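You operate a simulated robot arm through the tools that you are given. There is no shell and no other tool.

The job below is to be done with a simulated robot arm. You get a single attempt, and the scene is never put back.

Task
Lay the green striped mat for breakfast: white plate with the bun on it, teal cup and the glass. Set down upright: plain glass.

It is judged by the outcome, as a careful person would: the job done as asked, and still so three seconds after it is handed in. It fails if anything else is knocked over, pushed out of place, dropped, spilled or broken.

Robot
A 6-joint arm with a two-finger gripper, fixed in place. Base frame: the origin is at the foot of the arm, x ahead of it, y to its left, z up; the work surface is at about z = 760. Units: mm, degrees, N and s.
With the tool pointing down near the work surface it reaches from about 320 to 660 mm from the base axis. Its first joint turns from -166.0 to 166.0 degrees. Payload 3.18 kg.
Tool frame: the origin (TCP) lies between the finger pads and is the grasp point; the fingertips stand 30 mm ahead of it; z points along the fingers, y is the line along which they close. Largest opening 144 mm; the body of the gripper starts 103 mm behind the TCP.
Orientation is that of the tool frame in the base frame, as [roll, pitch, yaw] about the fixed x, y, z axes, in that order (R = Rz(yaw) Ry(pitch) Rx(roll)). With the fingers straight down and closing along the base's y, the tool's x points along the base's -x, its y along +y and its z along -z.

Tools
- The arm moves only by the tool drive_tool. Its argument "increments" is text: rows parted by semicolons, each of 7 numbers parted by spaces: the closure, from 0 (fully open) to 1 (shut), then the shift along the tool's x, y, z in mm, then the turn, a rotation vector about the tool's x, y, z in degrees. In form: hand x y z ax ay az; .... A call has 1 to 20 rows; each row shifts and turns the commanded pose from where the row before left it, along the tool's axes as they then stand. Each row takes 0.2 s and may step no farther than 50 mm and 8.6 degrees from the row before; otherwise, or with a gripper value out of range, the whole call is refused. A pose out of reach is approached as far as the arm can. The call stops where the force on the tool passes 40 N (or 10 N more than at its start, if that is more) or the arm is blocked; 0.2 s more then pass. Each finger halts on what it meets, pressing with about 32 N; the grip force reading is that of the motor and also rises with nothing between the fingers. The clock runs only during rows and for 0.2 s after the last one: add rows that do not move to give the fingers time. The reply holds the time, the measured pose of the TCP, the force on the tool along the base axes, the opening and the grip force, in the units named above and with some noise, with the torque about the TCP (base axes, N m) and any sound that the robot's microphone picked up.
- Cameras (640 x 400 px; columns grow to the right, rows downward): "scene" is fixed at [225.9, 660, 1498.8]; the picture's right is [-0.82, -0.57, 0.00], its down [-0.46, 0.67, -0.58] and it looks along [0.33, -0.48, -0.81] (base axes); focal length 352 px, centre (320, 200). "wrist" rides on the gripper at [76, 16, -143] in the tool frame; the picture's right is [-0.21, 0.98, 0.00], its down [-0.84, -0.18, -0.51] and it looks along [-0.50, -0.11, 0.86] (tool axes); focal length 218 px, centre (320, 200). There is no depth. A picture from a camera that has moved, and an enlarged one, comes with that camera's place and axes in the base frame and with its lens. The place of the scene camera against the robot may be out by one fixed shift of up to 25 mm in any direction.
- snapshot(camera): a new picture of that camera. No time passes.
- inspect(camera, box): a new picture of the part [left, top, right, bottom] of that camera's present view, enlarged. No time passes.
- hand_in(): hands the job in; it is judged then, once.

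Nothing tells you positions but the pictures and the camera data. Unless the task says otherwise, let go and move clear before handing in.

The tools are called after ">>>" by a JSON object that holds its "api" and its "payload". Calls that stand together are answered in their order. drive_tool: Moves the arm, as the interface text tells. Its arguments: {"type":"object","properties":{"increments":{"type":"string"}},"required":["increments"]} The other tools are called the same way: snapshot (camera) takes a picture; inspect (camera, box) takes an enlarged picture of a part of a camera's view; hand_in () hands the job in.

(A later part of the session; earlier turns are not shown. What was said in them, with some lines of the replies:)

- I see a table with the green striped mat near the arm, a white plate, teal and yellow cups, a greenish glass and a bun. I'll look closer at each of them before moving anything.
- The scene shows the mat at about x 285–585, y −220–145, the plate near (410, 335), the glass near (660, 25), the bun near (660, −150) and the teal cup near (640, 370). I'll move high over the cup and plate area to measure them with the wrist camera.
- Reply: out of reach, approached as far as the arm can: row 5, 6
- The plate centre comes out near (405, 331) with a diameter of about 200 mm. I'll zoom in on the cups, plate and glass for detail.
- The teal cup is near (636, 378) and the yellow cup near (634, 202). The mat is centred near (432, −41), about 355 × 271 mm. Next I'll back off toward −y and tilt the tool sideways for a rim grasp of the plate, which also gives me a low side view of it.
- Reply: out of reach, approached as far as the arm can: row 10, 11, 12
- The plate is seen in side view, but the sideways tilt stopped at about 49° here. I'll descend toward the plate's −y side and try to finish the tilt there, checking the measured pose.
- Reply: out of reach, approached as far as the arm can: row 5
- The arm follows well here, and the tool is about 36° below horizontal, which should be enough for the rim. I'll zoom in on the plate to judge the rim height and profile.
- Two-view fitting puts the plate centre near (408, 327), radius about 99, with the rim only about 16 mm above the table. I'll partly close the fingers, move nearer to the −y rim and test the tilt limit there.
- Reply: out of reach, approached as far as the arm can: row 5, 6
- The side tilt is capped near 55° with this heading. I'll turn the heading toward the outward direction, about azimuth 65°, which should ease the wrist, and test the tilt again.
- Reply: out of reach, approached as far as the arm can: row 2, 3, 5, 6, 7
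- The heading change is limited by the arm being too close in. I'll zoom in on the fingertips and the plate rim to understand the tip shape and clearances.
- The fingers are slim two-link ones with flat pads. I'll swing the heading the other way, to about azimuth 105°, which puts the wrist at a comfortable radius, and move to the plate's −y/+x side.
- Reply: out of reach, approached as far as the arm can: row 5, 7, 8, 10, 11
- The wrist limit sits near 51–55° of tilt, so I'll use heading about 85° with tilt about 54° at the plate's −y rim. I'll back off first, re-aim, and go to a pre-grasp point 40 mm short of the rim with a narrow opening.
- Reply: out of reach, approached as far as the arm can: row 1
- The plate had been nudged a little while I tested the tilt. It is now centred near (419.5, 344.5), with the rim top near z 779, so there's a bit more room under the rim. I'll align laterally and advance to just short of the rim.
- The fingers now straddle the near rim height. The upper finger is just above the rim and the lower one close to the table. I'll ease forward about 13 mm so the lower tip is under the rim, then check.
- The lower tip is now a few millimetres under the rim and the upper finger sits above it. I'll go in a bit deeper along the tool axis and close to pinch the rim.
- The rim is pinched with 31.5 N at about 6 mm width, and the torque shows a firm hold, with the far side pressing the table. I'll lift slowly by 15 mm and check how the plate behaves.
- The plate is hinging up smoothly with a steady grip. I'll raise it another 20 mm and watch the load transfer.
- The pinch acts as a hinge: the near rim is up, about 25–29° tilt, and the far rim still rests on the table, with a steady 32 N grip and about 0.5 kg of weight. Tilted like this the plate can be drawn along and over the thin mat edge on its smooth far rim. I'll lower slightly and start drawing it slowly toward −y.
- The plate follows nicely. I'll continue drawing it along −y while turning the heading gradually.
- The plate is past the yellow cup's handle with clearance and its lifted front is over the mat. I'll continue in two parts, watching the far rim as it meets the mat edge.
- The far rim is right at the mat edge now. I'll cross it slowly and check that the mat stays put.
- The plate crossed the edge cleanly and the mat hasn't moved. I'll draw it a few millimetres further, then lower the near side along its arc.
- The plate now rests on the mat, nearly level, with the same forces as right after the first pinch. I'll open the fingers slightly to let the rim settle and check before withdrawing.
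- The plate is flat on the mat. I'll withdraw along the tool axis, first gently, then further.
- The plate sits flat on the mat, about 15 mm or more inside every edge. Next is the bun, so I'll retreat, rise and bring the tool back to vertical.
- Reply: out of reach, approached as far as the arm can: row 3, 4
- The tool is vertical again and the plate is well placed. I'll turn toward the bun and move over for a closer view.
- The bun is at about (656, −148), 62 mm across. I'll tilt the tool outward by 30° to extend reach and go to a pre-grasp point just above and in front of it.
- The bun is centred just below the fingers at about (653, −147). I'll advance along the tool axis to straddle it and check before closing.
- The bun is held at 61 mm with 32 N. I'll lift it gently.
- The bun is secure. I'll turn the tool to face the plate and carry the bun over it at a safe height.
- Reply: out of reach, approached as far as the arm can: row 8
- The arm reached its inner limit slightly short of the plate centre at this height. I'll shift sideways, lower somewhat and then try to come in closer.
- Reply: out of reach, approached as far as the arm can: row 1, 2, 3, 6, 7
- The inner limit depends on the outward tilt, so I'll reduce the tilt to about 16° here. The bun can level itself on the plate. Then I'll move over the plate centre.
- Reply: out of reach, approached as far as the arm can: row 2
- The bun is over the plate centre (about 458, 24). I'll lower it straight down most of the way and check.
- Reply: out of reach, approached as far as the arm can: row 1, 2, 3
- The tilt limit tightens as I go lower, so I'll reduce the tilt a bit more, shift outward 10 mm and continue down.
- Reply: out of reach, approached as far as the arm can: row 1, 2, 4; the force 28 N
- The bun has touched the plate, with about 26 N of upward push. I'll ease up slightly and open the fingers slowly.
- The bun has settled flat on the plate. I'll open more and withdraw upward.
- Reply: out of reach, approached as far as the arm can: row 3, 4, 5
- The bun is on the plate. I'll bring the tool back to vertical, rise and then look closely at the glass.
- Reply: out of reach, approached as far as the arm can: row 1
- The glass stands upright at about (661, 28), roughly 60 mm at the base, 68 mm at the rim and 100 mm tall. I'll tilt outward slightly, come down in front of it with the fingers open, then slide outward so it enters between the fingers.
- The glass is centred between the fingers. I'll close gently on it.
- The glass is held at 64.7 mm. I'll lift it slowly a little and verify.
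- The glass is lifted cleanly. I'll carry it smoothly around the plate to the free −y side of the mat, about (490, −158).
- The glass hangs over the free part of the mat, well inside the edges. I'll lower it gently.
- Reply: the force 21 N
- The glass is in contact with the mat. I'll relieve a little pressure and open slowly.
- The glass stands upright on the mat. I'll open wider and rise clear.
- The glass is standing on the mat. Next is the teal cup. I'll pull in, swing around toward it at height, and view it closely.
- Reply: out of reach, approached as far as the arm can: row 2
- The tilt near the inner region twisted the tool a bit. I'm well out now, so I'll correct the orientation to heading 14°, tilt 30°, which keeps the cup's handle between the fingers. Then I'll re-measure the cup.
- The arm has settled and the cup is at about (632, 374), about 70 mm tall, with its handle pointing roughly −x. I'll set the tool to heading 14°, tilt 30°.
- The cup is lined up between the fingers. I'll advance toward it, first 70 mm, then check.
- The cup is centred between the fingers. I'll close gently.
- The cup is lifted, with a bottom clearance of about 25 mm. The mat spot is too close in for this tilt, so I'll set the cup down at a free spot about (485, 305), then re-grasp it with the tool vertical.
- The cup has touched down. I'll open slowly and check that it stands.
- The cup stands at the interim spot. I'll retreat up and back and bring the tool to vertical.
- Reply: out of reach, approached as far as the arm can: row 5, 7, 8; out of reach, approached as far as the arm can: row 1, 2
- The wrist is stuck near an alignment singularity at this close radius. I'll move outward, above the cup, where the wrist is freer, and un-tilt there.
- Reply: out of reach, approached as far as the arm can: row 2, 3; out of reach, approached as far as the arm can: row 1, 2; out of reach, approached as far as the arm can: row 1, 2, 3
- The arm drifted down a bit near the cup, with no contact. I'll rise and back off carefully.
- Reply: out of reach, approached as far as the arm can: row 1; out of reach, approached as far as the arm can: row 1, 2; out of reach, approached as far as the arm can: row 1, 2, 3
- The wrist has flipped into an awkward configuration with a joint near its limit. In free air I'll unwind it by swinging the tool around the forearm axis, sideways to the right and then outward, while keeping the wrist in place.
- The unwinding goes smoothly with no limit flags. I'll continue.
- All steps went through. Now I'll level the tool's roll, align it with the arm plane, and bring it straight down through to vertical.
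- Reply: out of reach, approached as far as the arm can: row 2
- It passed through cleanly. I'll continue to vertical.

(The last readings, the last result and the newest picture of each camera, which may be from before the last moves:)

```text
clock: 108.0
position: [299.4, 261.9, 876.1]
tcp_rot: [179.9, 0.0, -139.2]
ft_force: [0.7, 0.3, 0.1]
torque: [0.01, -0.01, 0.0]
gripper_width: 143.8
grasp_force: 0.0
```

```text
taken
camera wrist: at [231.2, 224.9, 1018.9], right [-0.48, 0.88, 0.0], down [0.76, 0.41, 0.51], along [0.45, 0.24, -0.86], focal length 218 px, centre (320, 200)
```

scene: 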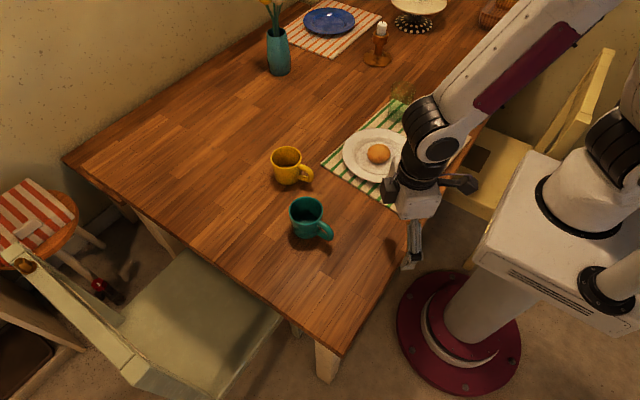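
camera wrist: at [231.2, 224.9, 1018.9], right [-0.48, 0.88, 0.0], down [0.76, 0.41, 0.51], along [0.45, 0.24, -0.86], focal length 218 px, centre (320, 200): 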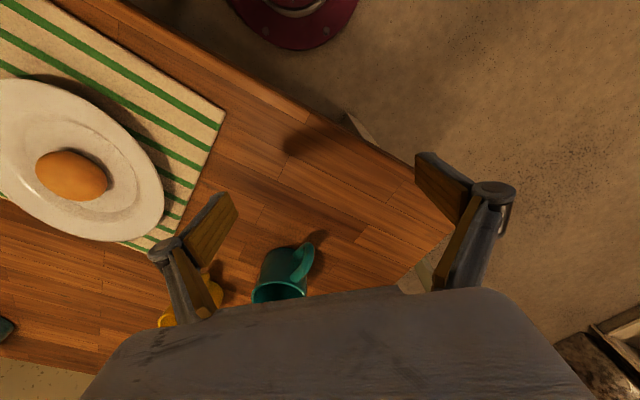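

The wrist is back in its normal configuration and vertical. Now I'll re-grasp the cup: turn to heading 14°, go in front of it and lower to grasp height.

>>> {"api": "drive_tool", "payload": {"increments": "0 0 0 0 0 0 6.7; 0 0 0 0 0 0 6.7; 0 0 0 0 0 0 6.7; 0 0 0 0 0 0 6.7; 0 -38.5 -2.7 0 0 0 0; 0 -38.5 -2.7 0 0 0 0; 0 0 0 0 0 0 0"}}

>>> {"api": "snapshot", "payload": {"camera": "wrist"}}

```text
clock: 109.6
position: [373.8, 272.0, 878.3]
tcp_rot: [-179.9, 0.1, -166.1]
ft_force: [0.0, 0.6, 0.4]
torque: [-0.05, 0.02, 0.02]
gripper_width: 144.0
grasp_force: 0.0
```

```text
taken
camera wrist: at [295.8, 269.6, 1020.3], right [-0.03, 1.0, 0.0], down [0.86, 0.03, 0.51], along [0.51, 0.02, -0.86], focal length 218 px, centre (320, 200)
```

wrist: 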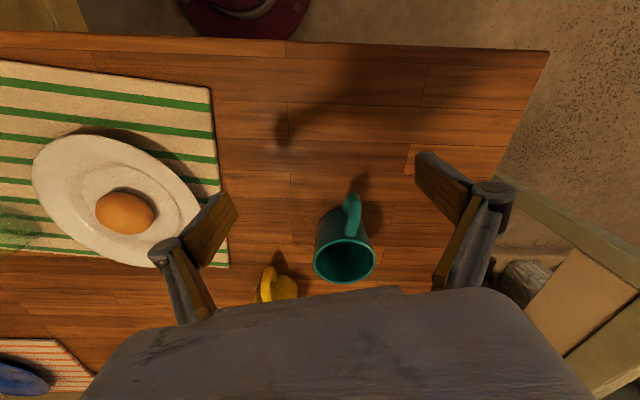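

>>> {"api": "drive_tool", "payload": {"increments": "0 0 3.7 37.5 0 0 0; 0 0 0 37.5 0 0 0; 0 -28 0 0 0 0 0; 0 -28 0 0 0 0 0; 0 -28 0 0 0 0 0; 0 0 0 0 0 0 0"}}

>>> {"api": "snapshot", "payload": {"camera": "wrist"}}

>>> {"api": "inspect", "payload": {"camera": "scene", "box": [250, 140, 410, 280]}}

```text
clock: 111.0
position: [453.2, 297.6, 803.2]
tcp_rot: [-179.8, -0.1, -166.0]
ft_force: [0.5, -0.5, 0.5]
torque: [0.03, -0.02, 0.02]
gripper_width: 144.0
grasp_force: 0.1
```

```text
taken
camera wrist: at [375.4, 295.2, 944.6], right [-0.03, 1.0, 0.0], down [0.86, 0.03, 0.51], along [0.51, 0.02, -0.86], focal length 218 px, centre (320, 200)
```

wrist: 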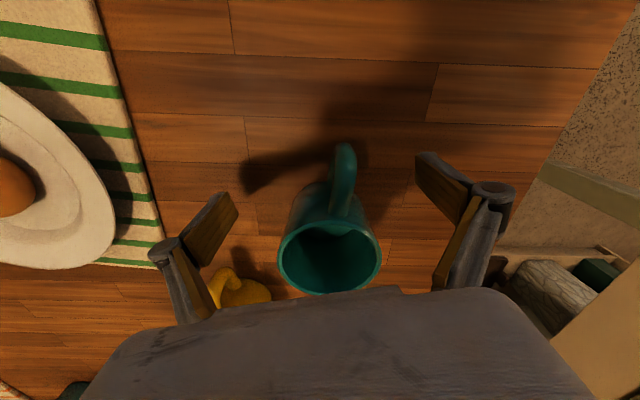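

```text
2.86 times, centred on (330, 210) of scene
camera zoom: at [225.9, 660.0, 1498.8], right [-0.82, -0.57, 0.0], down [-0.46, 0.67, -0.58], along [0.33, -0.48, -0.81], focal length 1006 px, centre (291, 171)
```

zoom: 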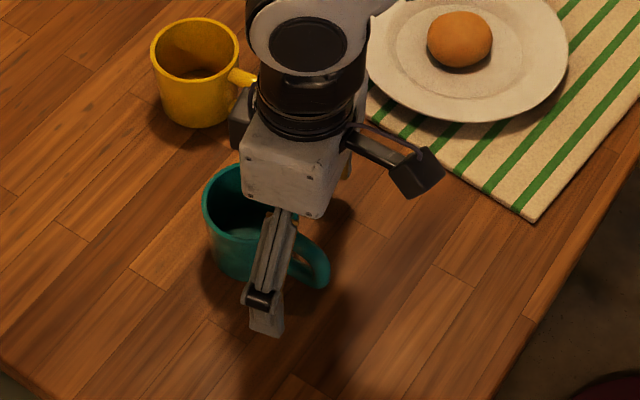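

>>> {"api": "drive_tool", "payload": {"increments": "0 -17 -0.5 0 0 0 0; 0 -17 -0.5 0 0 0 0; 0 0 0 0 0 0 0"}}

>>> {"api": "snapshot", "payload": {"camera": "wrist"}}

```text
clock: 111.8
position: [487.6, 304.9, 801.4]
tcp_rot: [-179.9, 0.0, -166.1]
ft_force: [-0.6, 0.7, -0.4]
torque: [-0.01, -0.01, -0.01]
gripper_width: 144.3
grasp_force: 0.1
```

```text
taken
camera wrist: at [410.7, 302.2, 943.1], right [-0.03, 1.0, 0.0], down [0.86, 0.03, 0.51], along [0.51, 0.02, -0.86], focal length 218 px, centre (320, 200)
```

wrist: 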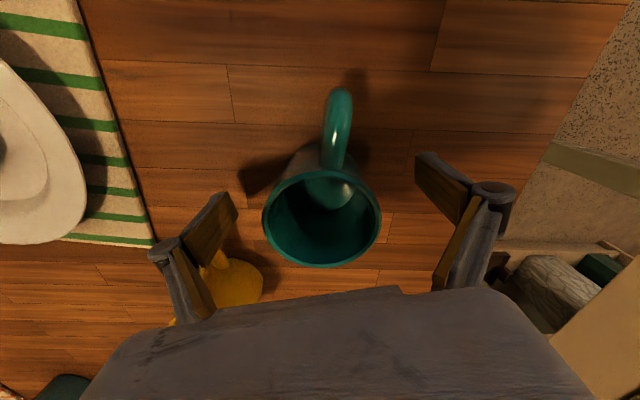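

The cup is between the fingers. A small adjustment, then I'll close.

>>> {"api": "drive_tool", "payload": {"increments": "0 -3 0.9 0 0 0 0; 0.2 0 0 0 0 0 0; 0.38 0 0 0 0 0 0; 0.46 0 0 0 0 0 0; 0.5 0 0 0 0 0 0; 0.53 0 0 0 0 0 0; 0.55 0 0 0 0 0 0; 0.56 0 0 0 0 0 0; 0.56 0 0 0 0 0 0"}}

>>> {"api": "snapshot", "payload": {"camera": "wrist"}}

```text
clock: 113.8
position: [491.0, 306.6, 802.0]
tcp_rot: [180.0, 0.0, -166.0]
ft_force: [-0.9, 0.0, -0.3]
torque: [0.01, -0.02, 0.01]
gripper_width: 69.1
grasp_force: 32.4
```

```text
taken
camera wrist: at [412.8, 304.5, 943.4], right [-0.03, 1.0, 0.0], down [0.86, 0.03, 0.51], along [0.51, 0.02, -0.86], focal length 218 px, centre (320, 200)
```

wrist: 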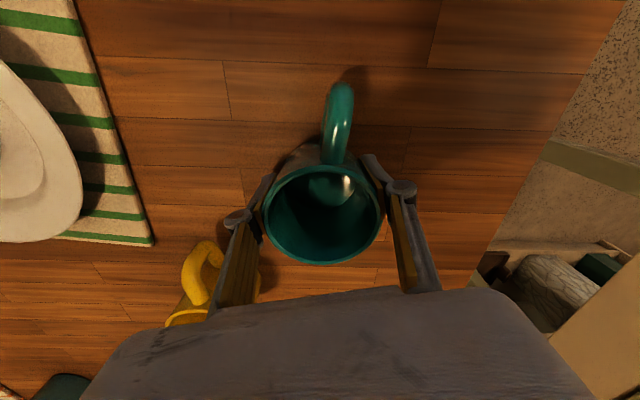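

>>> {"api": "drive_tool", "payload": {"increments": "0.56 0 0 -5 0 0 0; 0.56 0 0 -10 0 0 0; 0.56 0 0 -15 0 0 0; 0.56 0 0 0 0 0 0"}}

>>> {"api": "snapshot", "payload": {"camera": "wrist"}}

```text
clock: 114.8
position: [491.9, 308.1, 832.7]
tcp_rot: [-179.9, 0.1, -165.9]
ft_force: [-0.1, -0.6, -2.3]
torque: [-0.02, -0.02, 0.0]
gripper_width: 69.1
grasp_force: 31.9
```

```text
taken
camera wrist: at [414.1, 305.7, 973.5], right [-0.03, 1.0, 0.0], down [0.86, 0.03, 0.51], along [0.51, 0.02, -0.86], focal length 218 px, centre (320, 200)
```

wrist: 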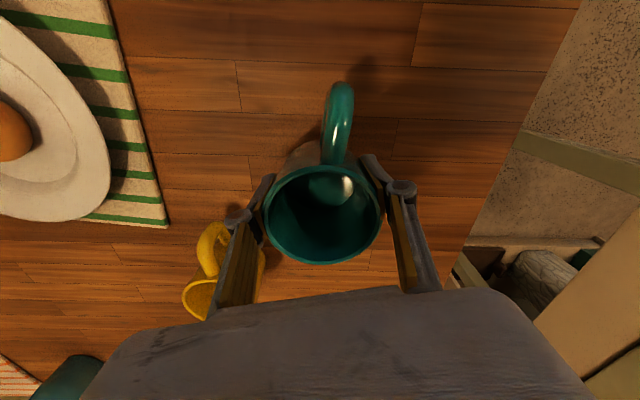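

The cup is held well. I'll carry it inward and up, then over past the plate at a safe height with the orientation unchanged.

>>> {"api": "drive_tool", "payload": {"increments": "0.56 21.4 -9.7 -12.5 0 0 0; 0.56 21.4 -9.7 -12.5 0 0 0; 0.56 21.4 -9.7 -12.5 0 0 0; 0.56 21.4 -9.7 -12.5 0 0 0; 0.56 21.4 -9.7 -12.5 0 0 0; 0.56 0 0 0 0 0 0"}}

```text
clock: 116.2
position: [400.9, 231.7, 894.4]
tcp_rot: [-179.9, 0.0, -166.0]
ft_force: [-0.5, 0.3, -2.7]
torque: [0.04, -0.03, -0.03]
gripper_width: 69.4
grasp_force: 32.1
```

>>> {"api": "drive_tool", "payload": {"increments": "0.56 7.4 -26.5 -0.7 0 0 0; 0.56 7.4 -26.5 -0.7 0 0 0; 0.56 7.4 -26.5 -0.7 0 0 0; 0.56 7.4 -26.5 -0.7 0 0 0; 0.56 7.4 -26.5 -0.7 0 0 0; 0.56 7.4 -26.5 -0.7 0 0 0; 0.56 7.4 -26.5 -0.7 0 0 0; 0.56 0 0 0 0 0 0"}}

>>> {"api": "snapshot", "payload": {"camera": "scene"}}

```text
clock: 118.0
position: [394.8, 41.7, 896.4]
tcp_rot: [180.0, 0.0, -166.0]
ft_force: [-0.6, 0.0, -1.5]
torque: [-0.01, 0.01, 0.02]
gripper_width: 69.1
grasp_force: 31.9
```

```text
taken
```

scene: 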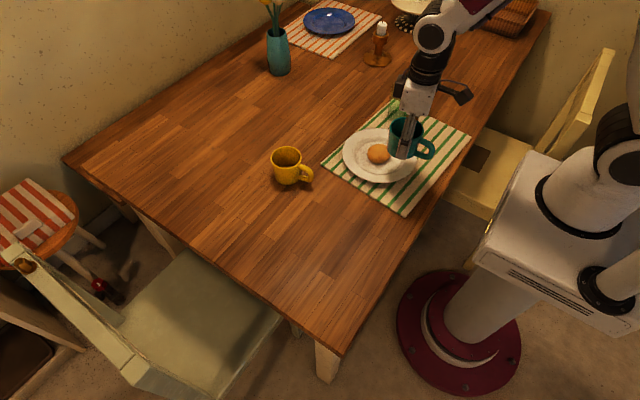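

>>> {"api": "drive_tool", "payload": {"increments": "0.56 10.1 -28.9 0 0 0 0; 0.56 10.1 -28.9 0 0 0 0; 0.56 10.1 -28.9 0 0 0 0; 0.56 10.1 -28.9 0 0 0 0; 0.56 10.1 -28.9 0 0 0 0; 0.56 10.1 -28.9 0 0 0 0; 0.56 0 0 0 0 0 0"}}

>>> {"api": "snapshot", "payload": {"camera": "wrist"}}

>>> {"api": "inspect", "payload": {"camera": "scene", "box": [310, 70, 490, 220]}}

```text
clock: 119.6
position: [377.6, -139.7, 897.3]
tcp_rot: [180.0, 0.1, -166.0]
ft_force: [0.5, 0.4, -3.0]
torque: [-0.02, 0.0, -0.02]
gripper_width: 69.0
grasp_force: 31.9
```

```text
taken
camera wrist: at [299.6, -143.0, 1038.5], right [-0.03, 1.0, 0.0], down [0.86, 0.03, 0.51], along [0.51, 0.02, -0.86], focal length 218 px, centre (320, 200)
```

wrist: 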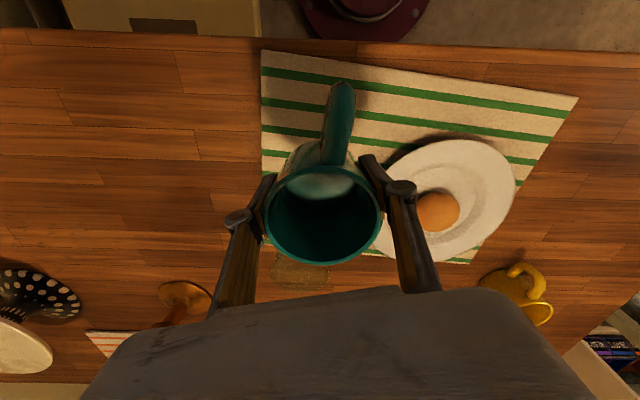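

```text
2.67 times, centred on (400, 145) of scene
camera zoom: at [225.9, 660.0, 1498.8], right [-0.82, -0.57, 0.0], down [-0.46, 0.67, -0.58], along [0.33, -0.48, -0.81], focal length 939 px, centre (107, 347)
```

zoom: 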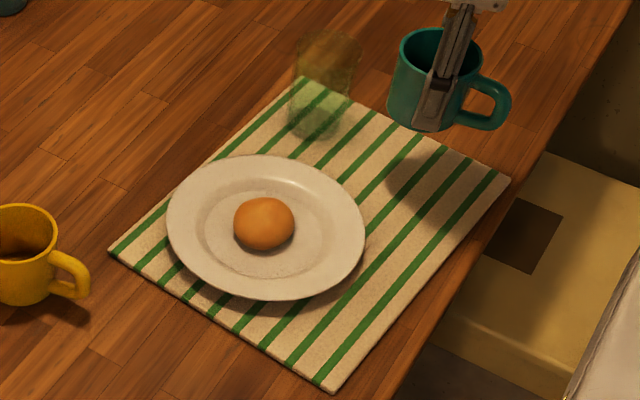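

The cup is over its spot on the mat, clear of plate and glass by more than 40 mm. I'll lower it straight down.

>>> {"api": "drive_tool", "payload": {"increments": "0.56 0 0 22 0 0 0; 0.56 0 0 22 0 0 0; 0.56 0 0 22 0 0 0; 0.56 0 0 14 0 0 0; 0.56 0 0 0 0 0 0"}}

>>> {"api": "snapshot", "payload": {"camera": "wrist"}}

```text
clock: 120.8
position: [377.9, -141.8, 818.1]
tcp_rot: [-180.0, 0.0, -166.1]
ft_force: [0.1, -0.8, -1.6]
torque: [-0.02, 0.0, 0.0]
gripper_width: 68.9
grasp_force: 32.0
```

```text
taken
camera wrist: at [300.0, -144.0, 961.3], right [-0.03, 1.0, 0.0], down [0.86, 0.03, 0.51], along [0.51, 0.02, -0.86], focal length 218 px, centre (320, 200)
```

wrist: 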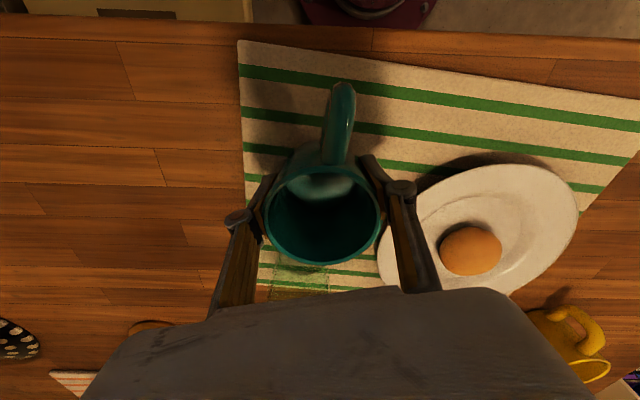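

>>> {"api": "drive_tool", "payload": {"increments": "0.56 0 0 5 0 0 0; 0.56 0 0 4 0 0 0; 0.56 0 0 0 0 0 0"}}

```text
clock: 121.6
position: [378.4, -141.6, 811.3]
tcp_rot: [-179.9, 0.0, -165.9]
ft_force: [-0.2, -0.4, -0.9]
torque: [0.0, 0.0, 0.0]
gripper_width: 68.9
grasp_force: 31.7
```

>>> {"api": "drive_tool", "payload": {"increments": "0.56 0 0 2 0 0 0; 0.56 0 0 1.5 0 0 0; 0.56 0 0 0 0 0 0"}}

```text
clock: 122.4
position: [378.2, -141.7, 809.2]
tcp_rot: [-179.8, 0.1, -166.1]
ft_force: [1.6, 2.5, 21.5]
torque: [-0.04, 0.06, 0.12]
gripper_width: 68.8
grasp_force: 32.4
```

The cup has touched the mat. I'll relieve the pressure and open slowly.

>>> {"api": "drive_tool", "payload": {"increments": "0.56 0 0 -0.8 0 0 0; 0.55 0 0 0 0 0 0; 0.53 0 0 0 0 0 0; 0.51 0 0 0 0 0 0; 0.48 0 0 0 0 0 0; 0.42 0 0 0 0 0 0; 0.35 0 0 0 0 0 0; 0.35 0 0 0 0 0 0"}}

>>> {"api": "snapshot", "payload": {"camera": "wrist"}}

>>> {"api": "inspect", "payload": {"camera": "scene", "box": [310, 70, 490, 220]}}

```text
clock: 124.2
position: [375.3, -142.4, 808.7]
tcp_rot: [-180.0, 0.0, -166.1]
ft_force: [0.3, -0.5, -0.6]
torque: [0.0, -0.01, 0.02]
gripper_width: 93.6
grasp_force: 0.1
```

```text
taken
camera wrist: at [298.6, -143.3, 950.2], right [-0.03, 1.0, 0.0], down [0.86, 0.03, 0.51], along [0.51, 0.02, -0.86], focal length 218 px, centre (320, 200)
```

wrist: 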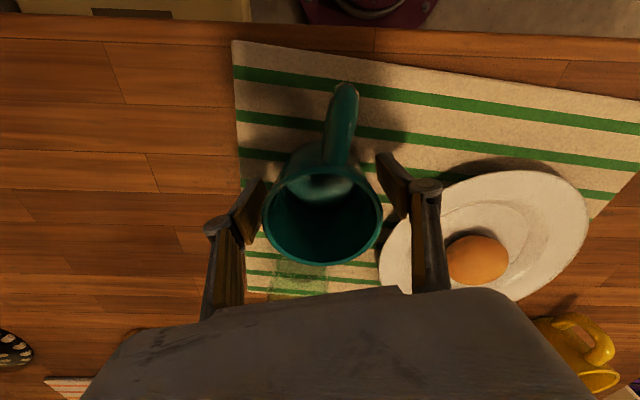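

```text
2.67 times, centred on (400, 145) of scene
camera zoom: at [225.9, 660.0, 1498.8], right [-0.82, -0.57, 0.0], down [-0.46, 0.67, -0.58], along [0.33, -0.48, -0.81], focal length 939 px, centre (107, 347)
```

zoom: 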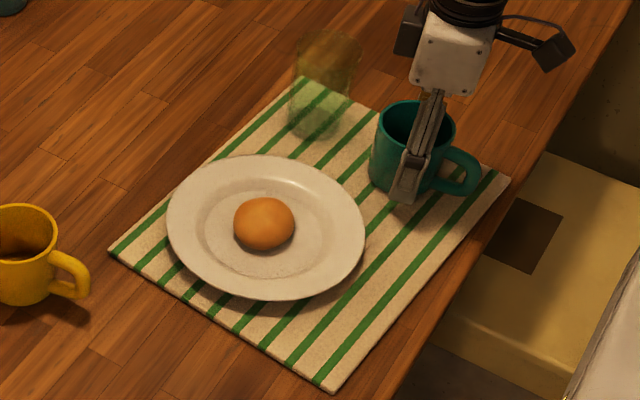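

The cup stands on the mat. I'll open further and rise straight up, clear of everything.

>>> {"api": "drive_tool", "payload": {"increments": "0.25 0 0 0 0 0 0; 0.2 0 0 0 0 0 0; 0.2 0 0 -15 0 0 0; 0.2 0 0 -25 0 0 0; 0.2 0 0 -40 0 0 0; 0.2 0 0 -40 0 0 0; 0.2 0 0 -20 0 0 0; 0.2 0 0 0 0 0 0; 0.2 0 0 0 0 0 0"}}

>>> {"api": "snapshot", "payload": {"camera": "wrist"}}

>>> {"api": "snapshot", "payload": {"camera": "scene"}}

>>> {"api": "inspect", "payload": {"camera": "scene", "box": [310, 70, 490, 220]}}

```text
clock: 126.2
position: [375.1, -142.6, 947.0]
tcp_rot: [-179.9, 0.1, -166.2]
ft_force: [0.3, 0.8, -0.9]
torque: [0.0, 0.01, -0.04]
gripper_width: 115.1
grasp_force: 0.1
```

```text
taken
camera wrist: at [297.5, -143.7, 1088.7], right [-0.03, 1.0, 0.0], down [0.86, 0.03, 0.51], along [0.51, 0.02, -0.86], focal length 218 px, centre (320, 200)
```

wrist: 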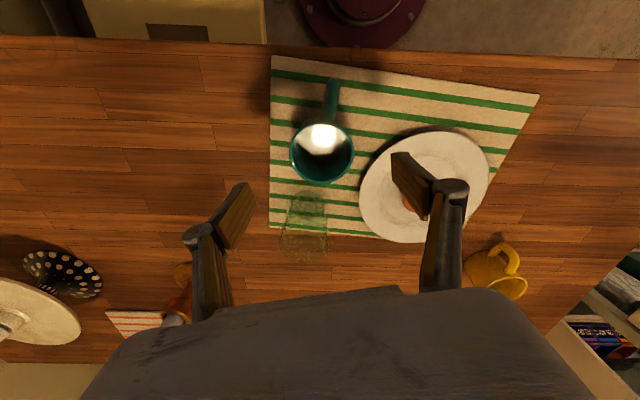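

```text
taken
```

scene: 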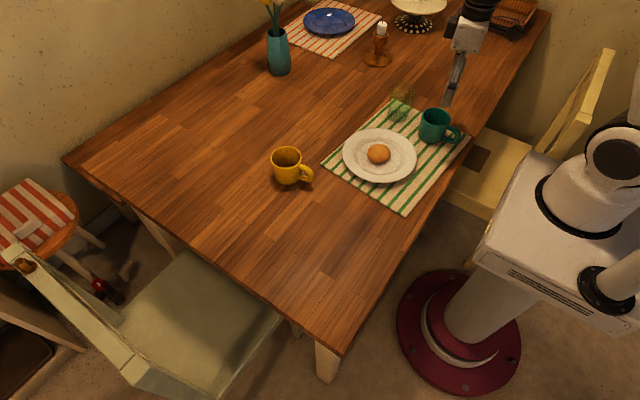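

```text
2.67 times, centred on (400, 145) of scene
camera zoom: at [225.9, 660.0, 1498.8], right [-0.82, -0.57, 0.0], down [-0.46, 0.67, -0.58], along [0.33, -0.48, -0.81], focal length 939 px, centre (107, 347)
```

zoom: 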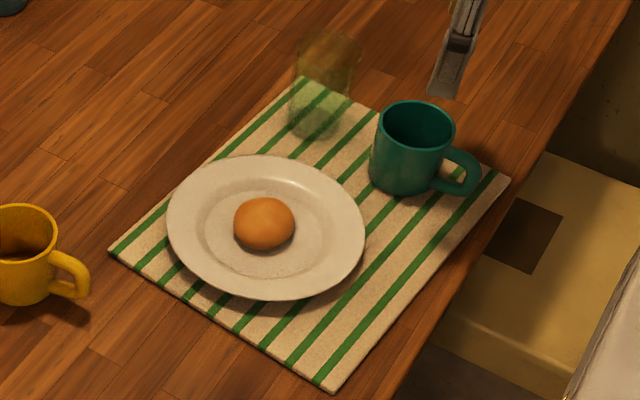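

The white plate with the bun, the teal cup and the upright glass all stand on the green striped mat. The mat, yellow cup and everything else are where they were, and the arm is clear with the gripper empty. I'm handing in.

>>> {"api": "hand_in", "payload": {}}

```text
The job is handed in.
```

The green striped mat is laid for breakfast: the white plate with the bun on it, the teal cup, and the glass standing upright. I've handed the job in but haven't seen a verdict.

In the last pictures all three pieces sit fully inside the mat's edges and clear of each other. The mat didn't move, and the yellow cup and everything else on the table are where they started. The arm is empty and well above the table.

- **Plate:** it was too wide to grip across, so I pinched its rim, tilted it and drew it along the table onto the mat. Before that, I nudged it about 20 mm by accident while testing the arm's reach. It took no other knock.
- **Teal cup:** I set it down once on a clear part of the table and picked it up again, because the mat was too close in for the first grip.
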